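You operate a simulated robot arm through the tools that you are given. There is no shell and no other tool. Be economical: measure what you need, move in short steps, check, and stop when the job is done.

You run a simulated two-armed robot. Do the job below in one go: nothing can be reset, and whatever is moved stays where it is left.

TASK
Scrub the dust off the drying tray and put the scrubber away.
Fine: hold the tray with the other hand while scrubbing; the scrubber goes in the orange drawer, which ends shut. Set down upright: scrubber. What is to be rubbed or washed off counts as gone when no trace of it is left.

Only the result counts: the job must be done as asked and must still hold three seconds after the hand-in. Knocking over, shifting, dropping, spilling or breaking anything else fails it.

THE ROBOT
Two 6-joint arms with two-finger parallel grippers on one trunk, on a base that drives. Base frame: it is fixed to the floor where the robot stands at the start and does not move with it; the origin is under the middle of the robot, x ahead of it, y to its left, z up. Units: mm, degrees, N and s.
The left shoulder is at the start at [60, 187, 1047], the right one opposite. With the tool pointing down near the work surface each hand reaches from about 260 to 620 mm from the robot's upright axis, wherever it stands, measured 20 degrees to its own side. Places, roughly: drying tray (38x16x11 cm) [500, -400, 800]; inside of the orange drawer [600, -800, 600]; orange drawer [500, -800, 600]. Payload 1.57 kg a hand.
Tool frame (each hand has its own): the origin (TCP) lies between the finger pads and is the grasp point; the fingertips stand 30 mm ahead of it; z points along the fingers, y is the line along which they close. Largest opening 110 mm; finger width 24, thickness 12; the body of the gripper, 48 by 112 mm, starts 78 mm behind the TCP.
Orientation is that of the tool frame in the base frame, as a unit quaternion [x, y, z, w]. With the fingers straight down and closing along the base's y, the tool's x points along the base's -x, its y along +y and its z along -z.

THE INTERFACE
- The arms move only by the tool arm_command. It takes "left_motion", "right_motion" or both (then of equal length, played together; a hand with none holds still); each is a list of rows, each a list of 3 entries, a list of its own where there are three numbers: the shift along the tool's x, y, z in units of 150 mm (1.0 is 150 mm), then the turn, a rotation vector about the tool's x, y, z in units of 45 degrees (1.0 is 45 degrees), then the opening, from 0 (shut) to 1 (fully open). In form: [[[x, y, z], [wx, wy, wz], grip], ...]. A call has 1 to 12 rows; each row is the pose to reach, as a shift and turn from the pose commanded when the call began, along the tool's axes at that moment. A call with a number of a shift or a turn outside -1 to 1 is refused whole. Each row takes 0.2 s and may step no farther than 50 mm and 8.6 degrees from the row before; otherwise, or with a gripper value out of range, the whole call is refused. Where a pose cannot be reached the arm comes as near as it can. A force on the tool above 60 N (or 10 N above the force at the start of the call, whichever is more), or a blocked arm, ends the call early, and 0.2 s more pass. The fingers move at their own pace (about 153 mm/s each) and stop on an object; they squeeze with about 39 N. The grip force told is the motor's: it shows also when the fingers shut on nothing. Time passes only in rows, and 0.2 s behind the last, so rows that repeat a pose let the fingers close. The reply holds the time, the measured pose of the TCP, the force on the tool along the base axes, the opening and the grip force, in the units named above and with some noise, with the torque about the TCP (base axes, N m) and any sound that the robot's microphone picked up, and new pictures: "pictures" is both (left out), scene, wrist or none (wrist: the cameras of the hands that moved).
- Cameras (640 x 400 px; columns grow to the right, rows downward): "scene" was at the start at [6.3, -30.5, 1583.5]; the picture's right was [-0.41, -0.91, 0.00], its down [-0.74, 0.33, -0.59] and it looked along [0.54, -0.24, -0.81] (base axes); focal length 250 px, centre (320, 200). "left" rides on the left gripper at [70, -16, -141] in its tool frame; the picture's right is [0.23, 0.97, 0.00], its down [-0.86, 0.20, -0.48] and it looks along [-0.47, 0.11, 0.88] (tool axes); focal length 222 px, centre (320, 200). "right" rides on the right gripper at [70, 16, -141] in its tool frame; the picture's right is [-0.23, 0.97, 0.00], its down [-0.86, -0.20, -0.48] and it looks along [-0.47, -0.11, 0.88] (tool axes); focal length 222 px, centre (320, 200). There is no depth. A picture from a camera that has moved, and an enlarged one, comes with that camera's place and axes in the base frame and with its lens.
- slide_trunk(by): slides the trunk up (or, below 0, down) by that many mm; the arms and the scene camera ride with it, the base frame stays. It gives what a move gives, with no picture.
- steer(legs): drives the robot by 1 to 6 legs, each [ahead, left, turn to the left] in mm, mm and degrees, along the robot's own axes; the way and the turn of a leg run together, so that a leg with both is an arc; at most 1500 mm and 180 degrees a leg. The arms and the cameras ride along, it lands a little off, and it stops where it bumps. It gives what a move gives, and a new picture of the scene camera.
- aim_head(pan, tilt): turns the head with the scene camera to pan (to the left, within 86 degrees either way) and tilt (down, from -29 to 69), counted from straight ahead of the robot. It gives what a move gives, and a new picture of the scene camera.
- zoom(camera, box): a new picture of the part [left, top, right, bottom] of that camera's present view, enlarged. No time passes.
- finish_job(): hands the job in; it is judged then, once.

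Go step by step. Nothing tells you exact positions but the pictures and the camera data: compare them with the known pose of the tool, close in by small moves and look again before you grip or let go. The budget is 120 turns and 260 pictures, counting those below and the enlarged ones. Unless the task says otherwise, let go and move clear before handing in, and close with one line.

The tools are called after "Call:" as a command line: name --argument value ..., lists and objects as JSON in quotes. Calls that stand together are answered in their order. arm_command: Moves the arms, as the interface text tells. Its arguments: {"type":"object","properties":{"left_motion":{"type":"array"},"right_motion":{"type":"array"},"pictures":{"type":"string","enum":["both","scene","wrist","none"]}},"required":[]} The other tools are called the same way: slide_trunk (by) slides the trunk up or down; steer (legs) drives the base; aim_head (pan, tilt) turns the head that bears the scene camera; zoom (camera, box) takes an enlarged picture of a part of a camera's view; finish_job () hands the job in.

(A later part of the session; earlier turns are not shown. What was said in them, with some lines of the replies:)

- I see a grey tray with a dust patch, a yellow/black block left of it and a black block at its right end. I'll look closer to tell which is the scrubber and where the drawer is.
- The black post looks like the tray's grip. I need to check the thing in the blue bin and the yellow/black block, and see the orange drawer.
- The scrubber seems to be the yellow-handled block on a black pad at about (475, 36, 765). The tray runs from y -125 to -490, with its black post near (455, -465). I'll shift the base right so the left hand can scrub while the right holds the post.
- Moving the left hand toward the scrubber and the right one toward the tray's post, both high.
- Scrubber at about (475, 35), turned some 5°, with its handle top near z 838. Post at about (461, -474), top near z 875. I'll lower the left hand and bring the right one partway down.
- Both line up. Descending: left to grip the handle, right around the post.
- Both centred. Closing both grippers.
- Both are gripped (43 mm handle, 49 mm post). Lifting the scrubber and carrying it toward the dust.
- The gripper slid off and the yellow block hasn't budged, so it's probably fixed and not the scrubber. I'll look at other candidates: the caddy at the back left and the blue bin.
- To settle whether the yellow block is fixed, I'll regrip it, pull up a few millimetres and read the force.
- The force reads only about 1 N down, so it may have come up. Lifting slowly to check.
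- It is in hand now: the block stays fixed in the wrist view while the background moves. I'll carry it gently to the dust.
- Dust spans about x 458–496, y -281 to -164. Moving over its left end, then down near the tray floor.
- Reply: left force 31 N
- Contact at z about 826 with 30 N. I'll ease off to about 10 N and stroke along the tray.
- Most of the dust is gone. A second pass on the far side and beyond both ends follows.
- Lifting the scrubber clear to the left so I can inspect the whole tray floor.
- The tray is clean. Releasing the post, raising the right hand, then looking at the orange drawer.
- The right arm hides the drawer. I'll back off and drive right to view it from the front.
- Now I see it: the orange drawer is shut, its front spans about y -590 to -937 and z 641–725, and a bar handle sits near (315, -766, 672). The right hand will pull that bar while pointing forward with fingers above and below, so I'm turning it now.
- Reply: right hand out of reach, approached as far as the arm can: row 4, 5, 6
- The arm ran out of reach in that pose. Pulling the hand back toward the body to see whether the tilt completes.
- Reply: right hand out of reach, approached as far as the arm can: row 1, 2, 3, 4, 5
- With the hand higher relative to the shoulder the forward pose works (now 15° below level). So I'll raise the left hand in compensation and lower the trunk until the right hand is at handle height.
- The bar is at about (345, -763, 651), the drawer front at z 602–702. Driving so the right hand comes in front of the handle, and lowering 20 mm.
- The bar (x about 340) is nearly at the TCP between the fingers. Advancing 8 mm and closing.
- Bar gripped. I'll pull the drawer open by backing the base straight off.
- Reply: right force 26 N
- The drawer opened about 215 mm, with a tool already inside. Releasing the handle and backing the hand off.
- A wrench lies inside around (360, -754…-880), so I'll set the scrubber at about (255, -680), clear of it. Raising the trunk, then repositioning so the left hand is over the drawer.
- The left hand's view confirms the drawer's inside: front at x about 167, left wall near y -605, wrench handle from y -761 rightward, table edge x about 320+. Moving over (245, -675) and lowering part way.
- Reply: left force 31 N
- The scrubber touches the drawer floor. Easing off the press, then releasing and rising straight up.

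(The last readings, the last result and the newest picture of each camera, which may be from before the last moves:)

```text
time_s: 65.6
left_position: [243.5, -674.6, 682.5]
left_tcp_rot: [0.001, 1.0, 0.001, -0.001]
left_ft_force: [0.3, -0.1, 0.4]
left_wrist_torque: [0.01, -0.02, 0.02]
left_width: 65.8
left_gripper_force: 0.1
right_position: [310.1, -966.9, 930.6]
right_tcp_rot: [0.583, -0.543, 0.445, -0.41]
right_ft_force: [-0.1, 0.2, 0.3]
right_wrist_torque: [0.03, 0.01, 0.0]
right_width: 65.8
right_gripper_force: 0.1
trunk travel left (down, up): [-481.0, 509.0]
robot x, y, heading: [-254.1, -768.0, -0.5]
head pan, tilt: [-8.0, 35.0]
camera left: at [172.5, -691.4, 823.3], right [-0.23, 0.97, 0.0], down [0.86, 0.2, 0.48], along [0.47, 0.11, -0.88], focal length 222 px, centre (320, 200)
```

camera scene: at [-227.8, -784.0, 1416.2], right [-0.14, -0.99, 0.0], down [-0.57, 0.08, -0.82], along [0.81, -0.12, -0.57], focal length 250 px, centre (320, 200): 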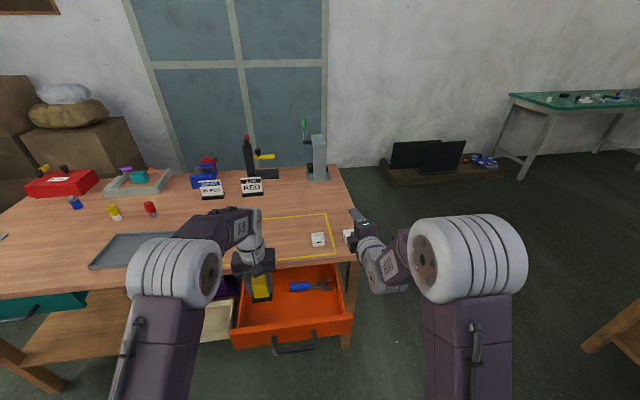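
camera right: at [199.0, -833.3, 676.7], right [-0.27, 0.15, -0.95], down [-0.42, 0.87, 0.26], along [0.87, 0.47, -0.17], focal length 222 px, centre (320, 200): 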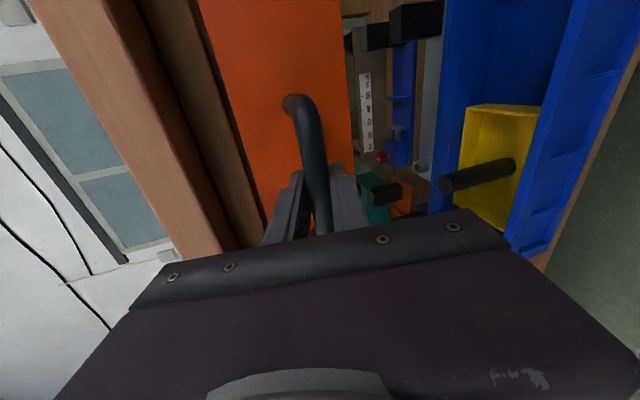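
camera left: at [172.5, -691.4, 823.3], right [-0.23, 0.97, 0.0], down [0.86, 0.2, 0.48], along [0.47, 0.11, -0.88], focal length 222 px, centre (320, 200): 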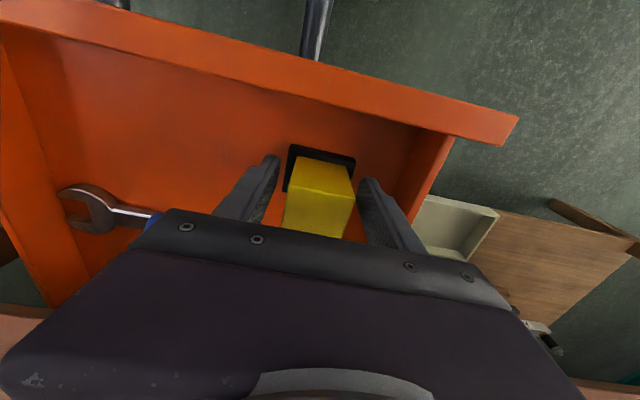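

Call:
arm_command --left_motion '[[[0, 0, -0.2], [0, 0, 0], 0.6], [[0, 0, -0.4], [0, 0, 0], 0.6], [[0, 0, -0.65], [0, 0, 0], 0.6], [[0, 0, -0.9], [0, 0, 0], 0.6]]' --pictures "both"

Call:
steer --legs '[[-250, 0, 0]]'

Call:
slide_trunk --by -280

Call:
zoom --camera "scene" --box '[220, 130, 420, 260]'

```text
time_s: 66.6
left_position: [242.8, -674.2, 818.6]
left_tcp_rot: [0.001, 1.0, 0.001, -0.001]
left_ft_force: [0.3, -0.1, 0.1]
left_wrist_torque: [-0.02, -0.02, -0.05]
left_width: 66.0
left_gripper_force: 0.0
right_position: [310.0, -965.3, 932.0]
right_tcp_rot: [0.583, -0.543, 0.445, -0.409]
right_ft_force: [0.1, 0.9, 0.2]
right_wrist_torque: [-0.04, -0.01, -0.04]
right_width: 65.9
right_gripper_force: 0.1
trunk travel left (down, up): [-481.0, 509.0]
robot x, y, heading: [-256.2, -772.6, 0.2]
head pan, tilt: [-8.0, 35.0]
camera scene: at [-229.0, -784.1, 1416.2], right [-0.14, -0.99, 0.0], down [-0.57, 0.08, -0.82], along [0.81, -0.12, -0.57], focal length 250 px, centre (320, 200)
camera left: at [173.9, -691.2, 959.0], right [-0.23, 0.97, 0.0], down [0.86, 0.2, 0.48], along [0.47, 0.11, -0.88], focal length 222 px, centre (320, 200)
```

scene: 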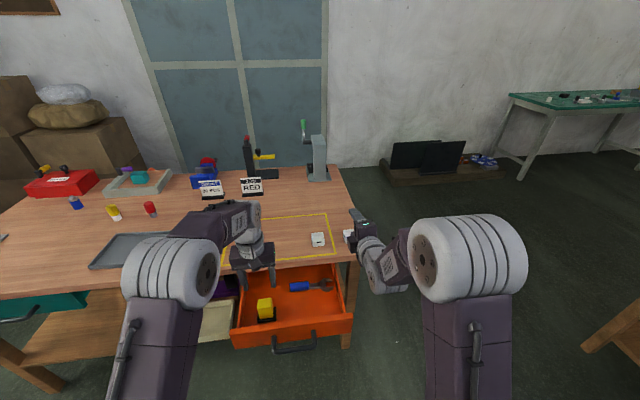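
left: 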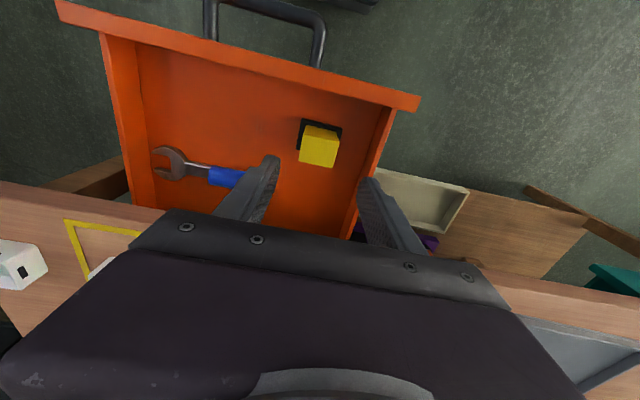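

```text
time_s: 68.5
left_position: [-10.9, -675.5, 817.5]
left_tcp_rot: [0.002, 1.0, 0.001, 0.0]
left_ft_force: [-0.1, 0.7, -0.5]
left_wrist_torque: [-0.03, -0.01, -0.04]
left_width: 66.1
left_gripper_force: 0.1
right_position: [53.8, -967.4, 932.2]
right_tcp_rot: [0.582, -0.543, 0.446, -0.409]
right_ft_force: [-0.8, 0.5, 0.4]
right_wrist_torque: [-0.02, 0.0, 0.0]
right_width: 65.9
right_gripper_force: 0.0
trunk travel left (down, up): [-481.0, 509.0]
robot x, y, heading: [-512.1, -772.2, -0.8]
head pan, tilt: [-8.0, 35.0]
camera scene: at [-485.3, -783.2, 1416.2], right [-0.14, -0.99, 0.0], down [-0.57, 0.08, -0.82], along [0.81, -0.12, -0.57], focal length 250 px, centre (320, 200)
```

scene: 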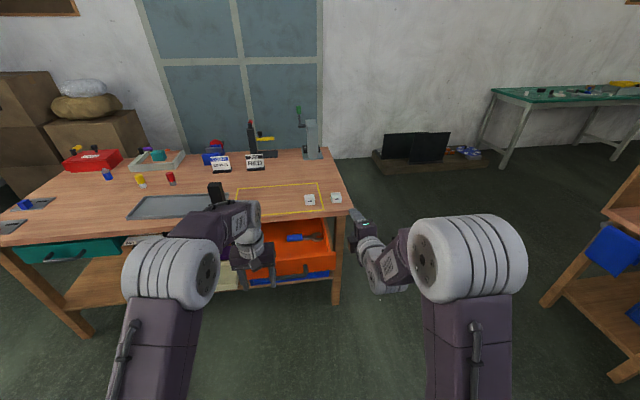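

```text
time_s: 71.3
left_position: [-9.5, -675.0, 536.5]
left_tcp_rot: [0.002, 1.0, -0.001, 0.001]
left_ft_force: [0.3, -0.1, -0.7]
left_wrist_torque: [0.04, 0.03, 0.04]
left_width: 65.8
left_gripper_force: 0.1
right_position: [55.2, -967.0, 650.9]
right_tcp_rot: [0.582, -0.543, 0.446, -0.409]
right_ft_force: [-0.2, 0.1, 0.0]
right_wrist_torque: [0.02, -0.03, 0.03]
right_width: 66.1
right_gripper_force: 0.1
trunk travel left (down, up): [-201.0, 789.0]
robot x, y, heading: [-513.5, -771.2, -0.2]
head pan, tilt: [-8.0, 35.0]
```

```text
3.08 times, centred on (320, 195) of scene
camera zoom: at [-484.4, -783.2, 1136.2], right [-0.14, -0.99, 0.0], down [-0.57, 0.08, -0.82], along [0.81, -0.12, -0.57], focal length 768 px, centre (320, 215)
```

zoom: 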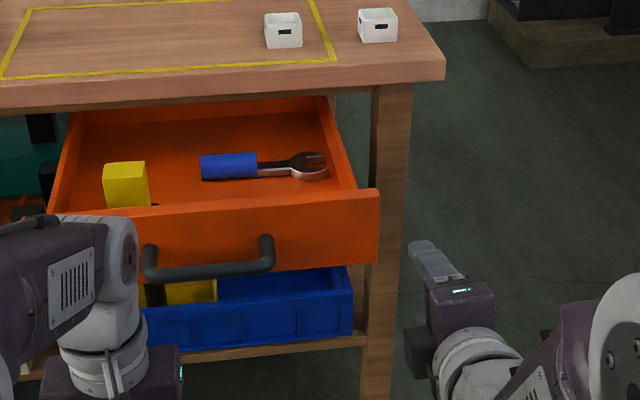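

The scrubber stands upright in the drawer and its top is about level with the rim. Next I'll retract the left hand and bring the right hand back in front of the handle to push the drawer shut.

Call:
arm_command --left_motion '[[[0.1, 0, -0.2], [0, 0, 0], 0.6], [[0.2, 0, -0.4], [0, 0, 0], 0.6], [[0.3, 0, -0.6], [0, 0, 0], 0.6], [[0.4, 0, -0.8], [0, 0, 0], 0.6], [[0.5, 0, -1.0], [0, 0, 0], 0.6]]' --pictures "none"

Call:
steer --legs '[[0, 202, 0]]'

Call:
zoom --camera "right" --box '[0, 0, 640, 400]'

```text
time_s: 72.5
left_position: [-84.8, -676.9, 685.5]
left_tcp_rot: [0.003, 1.0, 0.0, 0.0]
left_ft_force: [-0.1, -0.4, 0.2]
left_wrist_torque: [0.01, 0.02, 0.02]
left_width: 66.2
left_gripper_force: 0.0
right_position: [55.2, -966.8, 650.4]
right_tcp_rot: [0.582, -0.544, 0.445, -0.408]
right_ft_force: [-0.1, 0.0, -0.2]
right_wrist_torque: [0.02, 0.03, 0.01]
right_width: 65.9
right_gripper_force: 0.1
trunk travel left (down, up): [-201.0, 789.0]
robot x, y, heading: [-509.2, -771.8, -0.2]
head pan, tilt: [-8.0, 35.0]
```

```text
time_s: 74.1
left_position: [-83.1, -476.7, 686.3]
left_tcp_rot: [0.004, 1.0, -0.001, 0.0]
left_ft_force: [-0.5, -0.6, -0.7]
left_wrist_torque: [0.01, 0.0, -0.03]
left_width: 65.9
left_gripper_force: 0.1
right_position: [55.3, -766.1, 651.0]
right_tcp_rot: [0.583, -0.543, 0.446, -0.409]
right_ft_force: [-0.3, 0.3, -0.4]
right_wrist_torque: [0.0, -0.01, 0.01]
right_width: 66.0
right_gripper_force: 0.0
trunk travel left (down, up): [-201.0, 789.0]
robot x, y, heading: [-511.6, -569.5, -0.2]
head pan, tilt: [-8.0, 35.0]
camera scene: at [-483.1, -581.4, 1136.2], right [-0.15, -0.99, 0.0], down [-0.57, 0.08, -0.82], along [0.81, -0.12, -0.57], focal length 250 px, centre (320, 200)
```

scene: 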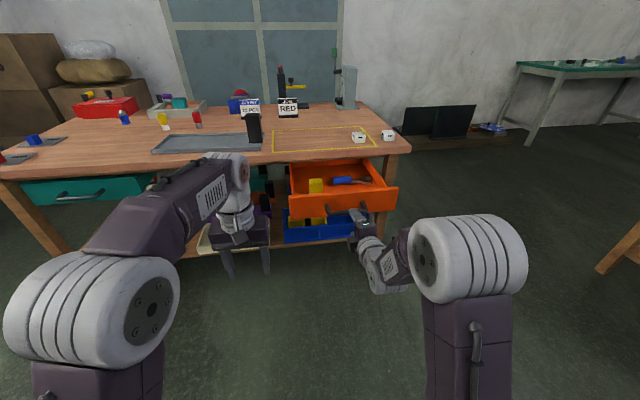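

```text
1.00 times, centred on (320, 200) of right (not enlarged: the box is as wide or as high as the picture)
camera zoom: at [-84.5, -835.4, 678.6], right [-0.26, 0.15, -0.95], down [-0.42, 0.87, 0.26], along [0.87, 0.46, -0.17], focal length 222 px, centre (320, 200)
```

zoom: 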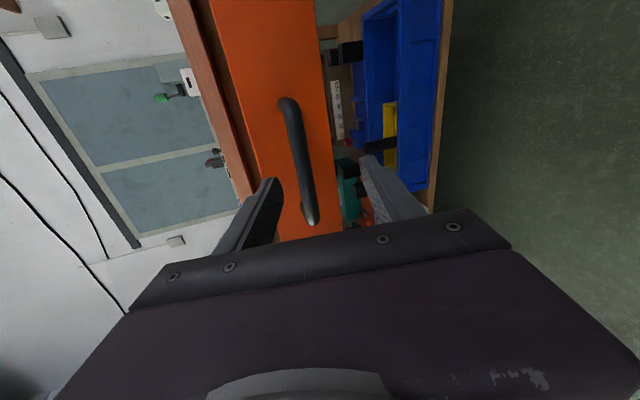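

Lined up with the bar as before. Advancing and gripping it.

Call:
arm_command --right_motion '[[[0, -0.04, 0.15], [0, 0, 0], 0.6], [[0, -0.08, 0.3], [0, 0, 0], 0.6], [[0, -0.124, 0.455], [0, 0, 0], 0.6], [[0, -0.124, 0.455], [0, 0, 0], 0.2], [[0, -0.124, 0.455], [0, 0, 0], 0], [[0, -0.124, 0.455], [0, 0, 0], 0]]' --pictures "wrist"

```text
time_s: 75.5
left_position: [-82.9, -476.4, 684.8]
left_tcp_rot: [0.003, 1.0, 0.0, 0.0]
left_ft_force: [-0.4, -0.8, 0.0]
left_wrist_torque: [0.03, -0.03, -0.01]
left_width: 66.0
left_gripper_force: 0.0
right_position: [126.4, -765.7, 649.1]
right_tcp_rot: [0.582, -0.544, 0.446, -0.409]
right_ft_force: [1.9, 0.6, 1.1]
right_wrist_torque: [0.92, 0.03, -0.31]
right_width: 17.5
right_gripper_force: 32.9
trunk travel left (down, up): [-201.0, 789.0]
robot x, y, heading: [-505.8, -568.6, -0.3]
head pan, tilt: [-8.0, 35.0]
camera right: at [-14.7, -835.4, 676.6], right [-0.26, 0.15, -0.95], down [-0.42, 0.87, 0.26], along [0.87, 0.46, -0.17], focal length 222 px, centre (320, 200)
```

right: 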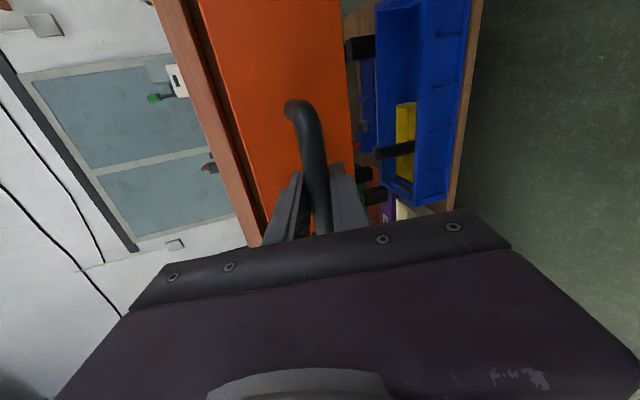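

Call:
steer --legs '[[70, 0, 0], [60, 0, 0]]'

Call:
zoom --camera "scene" --box '[270, 150, 420, 250]'

```text
time_s: 77.1
left_position: [47.1, -475.5, 685.6]
left_tcp_rot: [0.003, 1.0, 0.0, 0.001]
left_ft_force: [-0.4, -0.3, -0.4]
left_wrist_torque: [0.01, -0.02, -0.01]
left_width: 66.0
left_gripper_force: 0.1
right_position: [256.2, -766.0, 649.8]
right_tcp_rot: [0.582, -0.544, 0.445, -0.409]
right_ft_force: [0.6, 1.4, 1.1]
right_wrist_torque: [0.73, 0.03, -0.3]
right_width: 17.8
right_gripper_force: 32.5
trunk travel left (down, up): [-201.0, 789.0]
robot x, y, heading: [-378.9, -574.3, -0.2]
head pan, tilt: [-8.0, 35.0]
camera scene: at [-351.7, -582.7, 1136.2], right [-0.14, -0.99, 0.0], down [-0.57, 0.08, -0.82], along [0.81, -0.12, -0.57], focal length 250 px, centre (320, 200)
```

scene: 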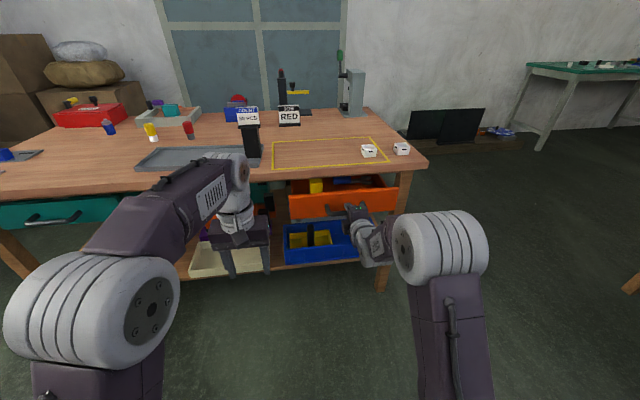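

```text
4.00 times, centred on (345, 200) of scene
camera zoom: at [-351.7, -582.7, 1136.2], right [-0.14, -0.99, 0.0], down [-0.57, 0.08, -0.82], along [0.81, -0.12, -0.57], focal length 998 px, centre (220, 200)
```

zoom: 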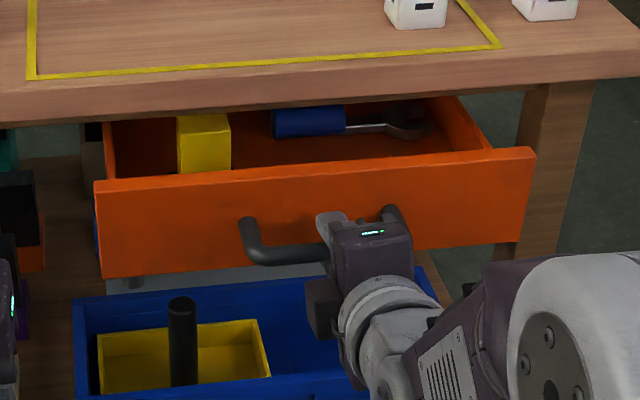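

Call:
arm_command --right_motion '[[[0, -0.022, 0.08], [0, 0, 0], 0], [[0, -0.044, 0.16], [0, 0, 0], 0], [[0, -0.066, 0.24], [0, 0, 0], 0], [[0, -0.088, 0.32], [0, 0, 0], 0]]' --pictures "none"

Call:
zoom --camera "scene" --box '[270, 150, 420, 250]'

```text
time_s: 78.1
left_position: [48.2, -478.1, 685.8]
left_tcp_rot: [0.003, 1.0, 0.0, 0.0]
left_ft_force: [0.9, 0.0, 0.3]
left_wrist_torque: [-0.01, 0.02, -0.01]
left_width: 65.8
left_gripper_force: 0.1
right_position: [308.2, -766.7, 650.1]
right_tcp_rot: [0.582, -0.544, 0.446, -0.409]
right_ft_force: [0.8, -1.9, -2.0]
right_wrist_torque: [0.72, -0.06, 0.04]
right_width: 17.5
right_gripper_force: 32.4
trunk travel left (down, up): [-201.0, 789.0]
robot x, y, heading: [-377.5, -566.6, -0.2]
head pan, tilt: [-8.0, 35.0]
```

```text
4.00 times, centred on (345, 200) of scene
camera zoom: at [-351.4, -583.2, 1136.1], right [-0.14, -0.99, 0.0], down [-0.57, 0.08, -0.82], along [0.81, -0.12, -0.57], focal length 998 px, centre (220, 200)
```

zoom: 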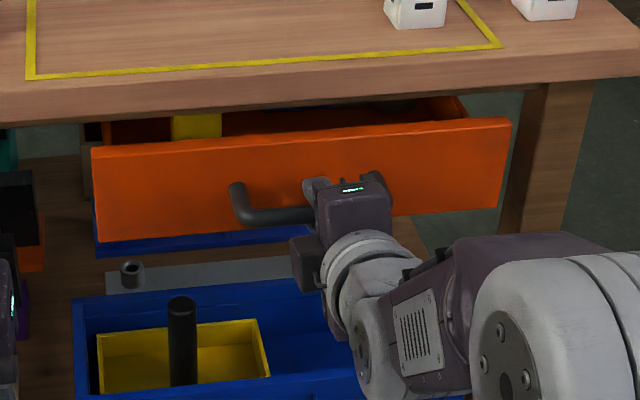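

Call:
arm_command --right_motion '[[[0, -0.018, 0.067], [0, 0, 0], 0], [[0, -0.036, 0.134], [0, 0, 0], 0], [[0, -0.055, 0.2], [0, 0, 0], 0], [[0, -0.062, 0.225], [0, 0, 0], 0]]' --pictures "none"

Call:
zoom --camera "scene" --box '[270, 150, 420, 250]'

```text
time_s: 79.1
left_position: [46.6, -477.0, 688.1]
left_tcp_rot: [0.003, 1.0, 0.001, 0.001]
left_ft_force: [-0.5, -0.5, 0.0]
left_wrist_torque: [0.0, -0.01, 0.0]
left_width: 66.1
left_gripper_force: 0.0
right_position: [339.2, -766.1, 649.3]
right_tcp_rot: [0.582, -0.544, 0.445, -0.409]
right_ft_force: [-25.0, -8.6, -0.2]
right_wrist_torque: [0.79, 0.01, -0.2]
right_width: 17.6
right_gripper_force: 32.4
trunk travel left (down, up): [-201.0, 789.0]
robot x, y, heading: [-380.3, -566.1, -0.3]
head pan, tilt: [-8.0, 35.0]
```

```text
4.00 times, centred on (345, 200) of scene
camera zoom: at [-355.1, -584.0, 1136.3], right [-0.15, -0.99, 0.0], down [-0.57, 0.08, -0.82], along [0.81, -0.12, -0.57], focal length 998 px, centre (220, 200)
```

zoom: 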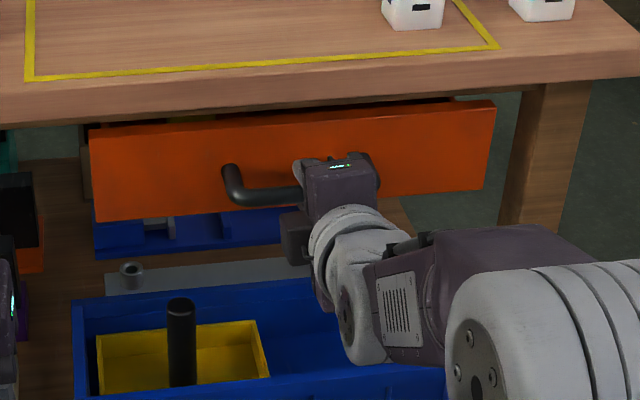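

The drawer met its stop at the same handle position as when shut. Releasing the bar and backing away.

Call:
arm_command --right_motion '[[[0, 0.005, -0.015], [0, 0, 0], 0], [[0, 0.005, -0.015], [0, 0, 0], 0.5], [[0, 0.005, -0.015], [0, 0, 0], 0.6], [[0, 0.04, -0.15], [0, 0, 0], 0.6], [[0, 0.08, -0.3], [0, 0, 0], 0.6], [[0, 0.14, -0.5], [0, 0, 0], 0.6]]' --pictures "none"

Call:
steer --legs '[[-250, 0, 0]]'

Call:
slide_trunk --by 350

Call:
zoom --camera "scene" --box '[270, 120, 420, 250]'

Call:
zoom --camera "scene" --box '[0, 0, 640, 400]'

Call:
zoom --camera "right" --box '[0, 0, 640, 400]'

```text
time_s: 80.5
left_position: [48.6, -476.3, 685.9]
left_tcp_rot: [0.002, 1.0, 0.0, 0.0]
left_ft_force: [-0.4, 0.2, -0.4]
left_wrist_torque: [-0.02, 0.01, 0.04]
left_width: 66.0
left_gripper_force: 0.0
right_position: [261.8, -766.3, 650.0]
right_tcp_rot: [0.582, -0.543, 0.446, -0.41]
right_ft_force: [0.1, -0.9, 0.0]
right_wrist_torque: [0.01, -0.03, 0.0]
right_width: 66.0
right_gripper_force: 0.1
trunk travel left (down, up): [-201.0, 789.0]
robot x, y, heading: [-380.0, -568.8, -0.2]
head pan, tilt: [-8.0, 35.0]
```

```text
time_s: 82.3
left_position: [-207.5, -475.1, 686.6]
left_tcp_rot: [0.002, 1.0, 0.0, 0.001]
left_ft_force: [-0.3, 0.3, -0.8]
left_wrist_torque: [-0.02, 0.01, 0.02]
left_width: 66.0
left_gripper_force: 0.1
right_position: [6.3, -764.2, 649.8]
right_tcp_rot: [0.583, -0.543, 0.446, -0.409]
right_ft_force: [0.4, -0.2, -0.5]
right_wrist_torque: [-0.01, 0.01, -0.02]
right_width: 66.1
right_gripper_force: 0.1
trunk travel left (down, up): [-201.0, 789.0]
robot x, y, heading: [-634.1, -569.2, -0.2]
head pan, tilt: [-8.0, 35.0]
camera scene: at [-607.8, -581.4, 1136.2], right [-0.14, -0.99, 0.0], down [-0.57, 0.08, -0.82], along [0.81, -0.12, -0.57], focal length 250 px, centre (320, 200)
```

scene: 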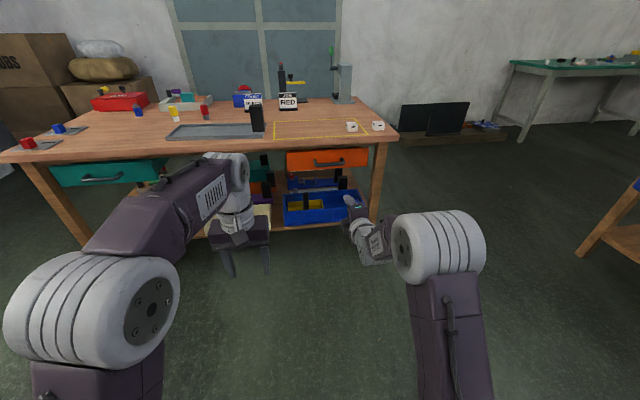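

```text
time_s: 85.8
left_position: [-207.0, -474.7, 1036.2]
left_tcp_rot: [0.001, 1.0, 0.0, 0.0]
left_ft_force: [0.4, -1.1, -0.5]
left_wrist_torque: [0.01, -0.02, -0.01]
left_width: 66.1
left_gripper_force: 0.1
right_position: [7.6, -765.2, 998.6]
right_tcp_rot: [0.582, -0.543, 0.445, -0.41]
right_ft_force: [0.0, 0.8, 0.3]
right_wrist_torque: [-0.03, -0.01, -0.06]
right_width: 66.2
right_gripper_force: 0.0
trunk travel left (down, up): [-551.0, 439.0]
robot x, y, heading: [-635.0, -567.5, -0.4]
head pan, tilt: [-8.0, 35.0]
```

```text
3.08 times, centred on (345, 185) of scene
camera zoom: at [-607.3, -581.4, 1486.2], right [-0.14, -0.99, 0.0], down [-0.57, 0.08, -0.82], along [0.81, -0.12, -0.57], focal length 768 px, centre (243, 246)
```

zoom: 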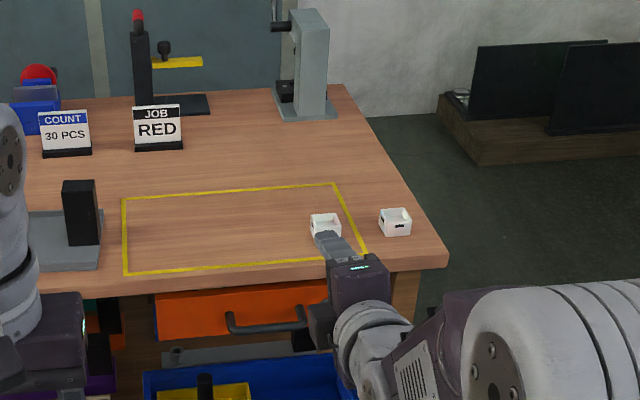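

```text
1.00 times, centred on (320, 200) of scene (not enlarged: the box is as wide or as high as the picture)
camera zoom: at [-607.3, -581.4, 1486.2], right [-0.14, -0.99, 0.0], down [-0.57, 0.08, -0.82], along [0.81, -0.12, -0.57], focal length 250 px, centre (320, 200)
```

zoom: 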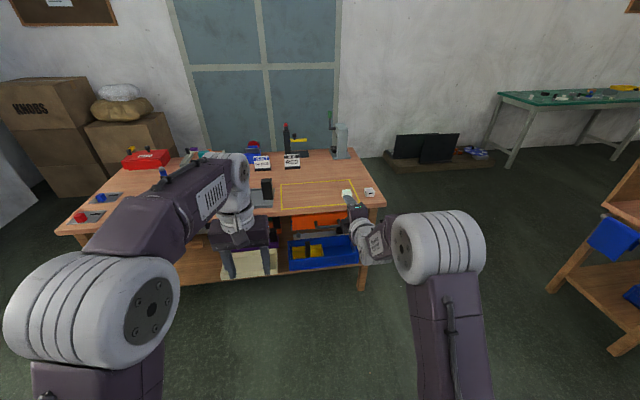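

```text
1.00 times, centred on (320, 200) of right (not enlarged: the box is as wide or as high as the picture)
camera zoom: at [-132.6, -834.0, 1026.2], right [-0.26, 0.15, -0.95], down [-0.42, 0.87, 0.26], along [0.87, 0.47, -0.17], focal length 222 px, centre (320, 200)
```

zoom: 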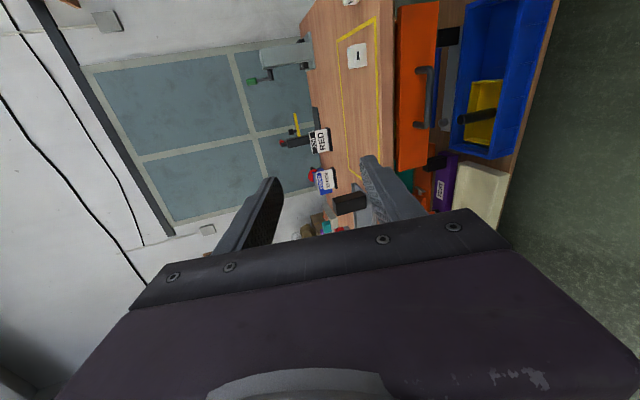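

The tray is clean, the scrubber stands upright in the orange drawer, the drawer is shut against its stop, and both hands are clear. Handing in.

Call:
finish_job

```text
The job is handed in.
```

I scrubbed the dust off the drying tray while the other hand held it, and the last close-up showed no trace left. The scrubber stands upright in the orange drawer, which is shut, and the job is handed in. The scrubber slipped out of the grip on the first lift and landed upright where it had been.
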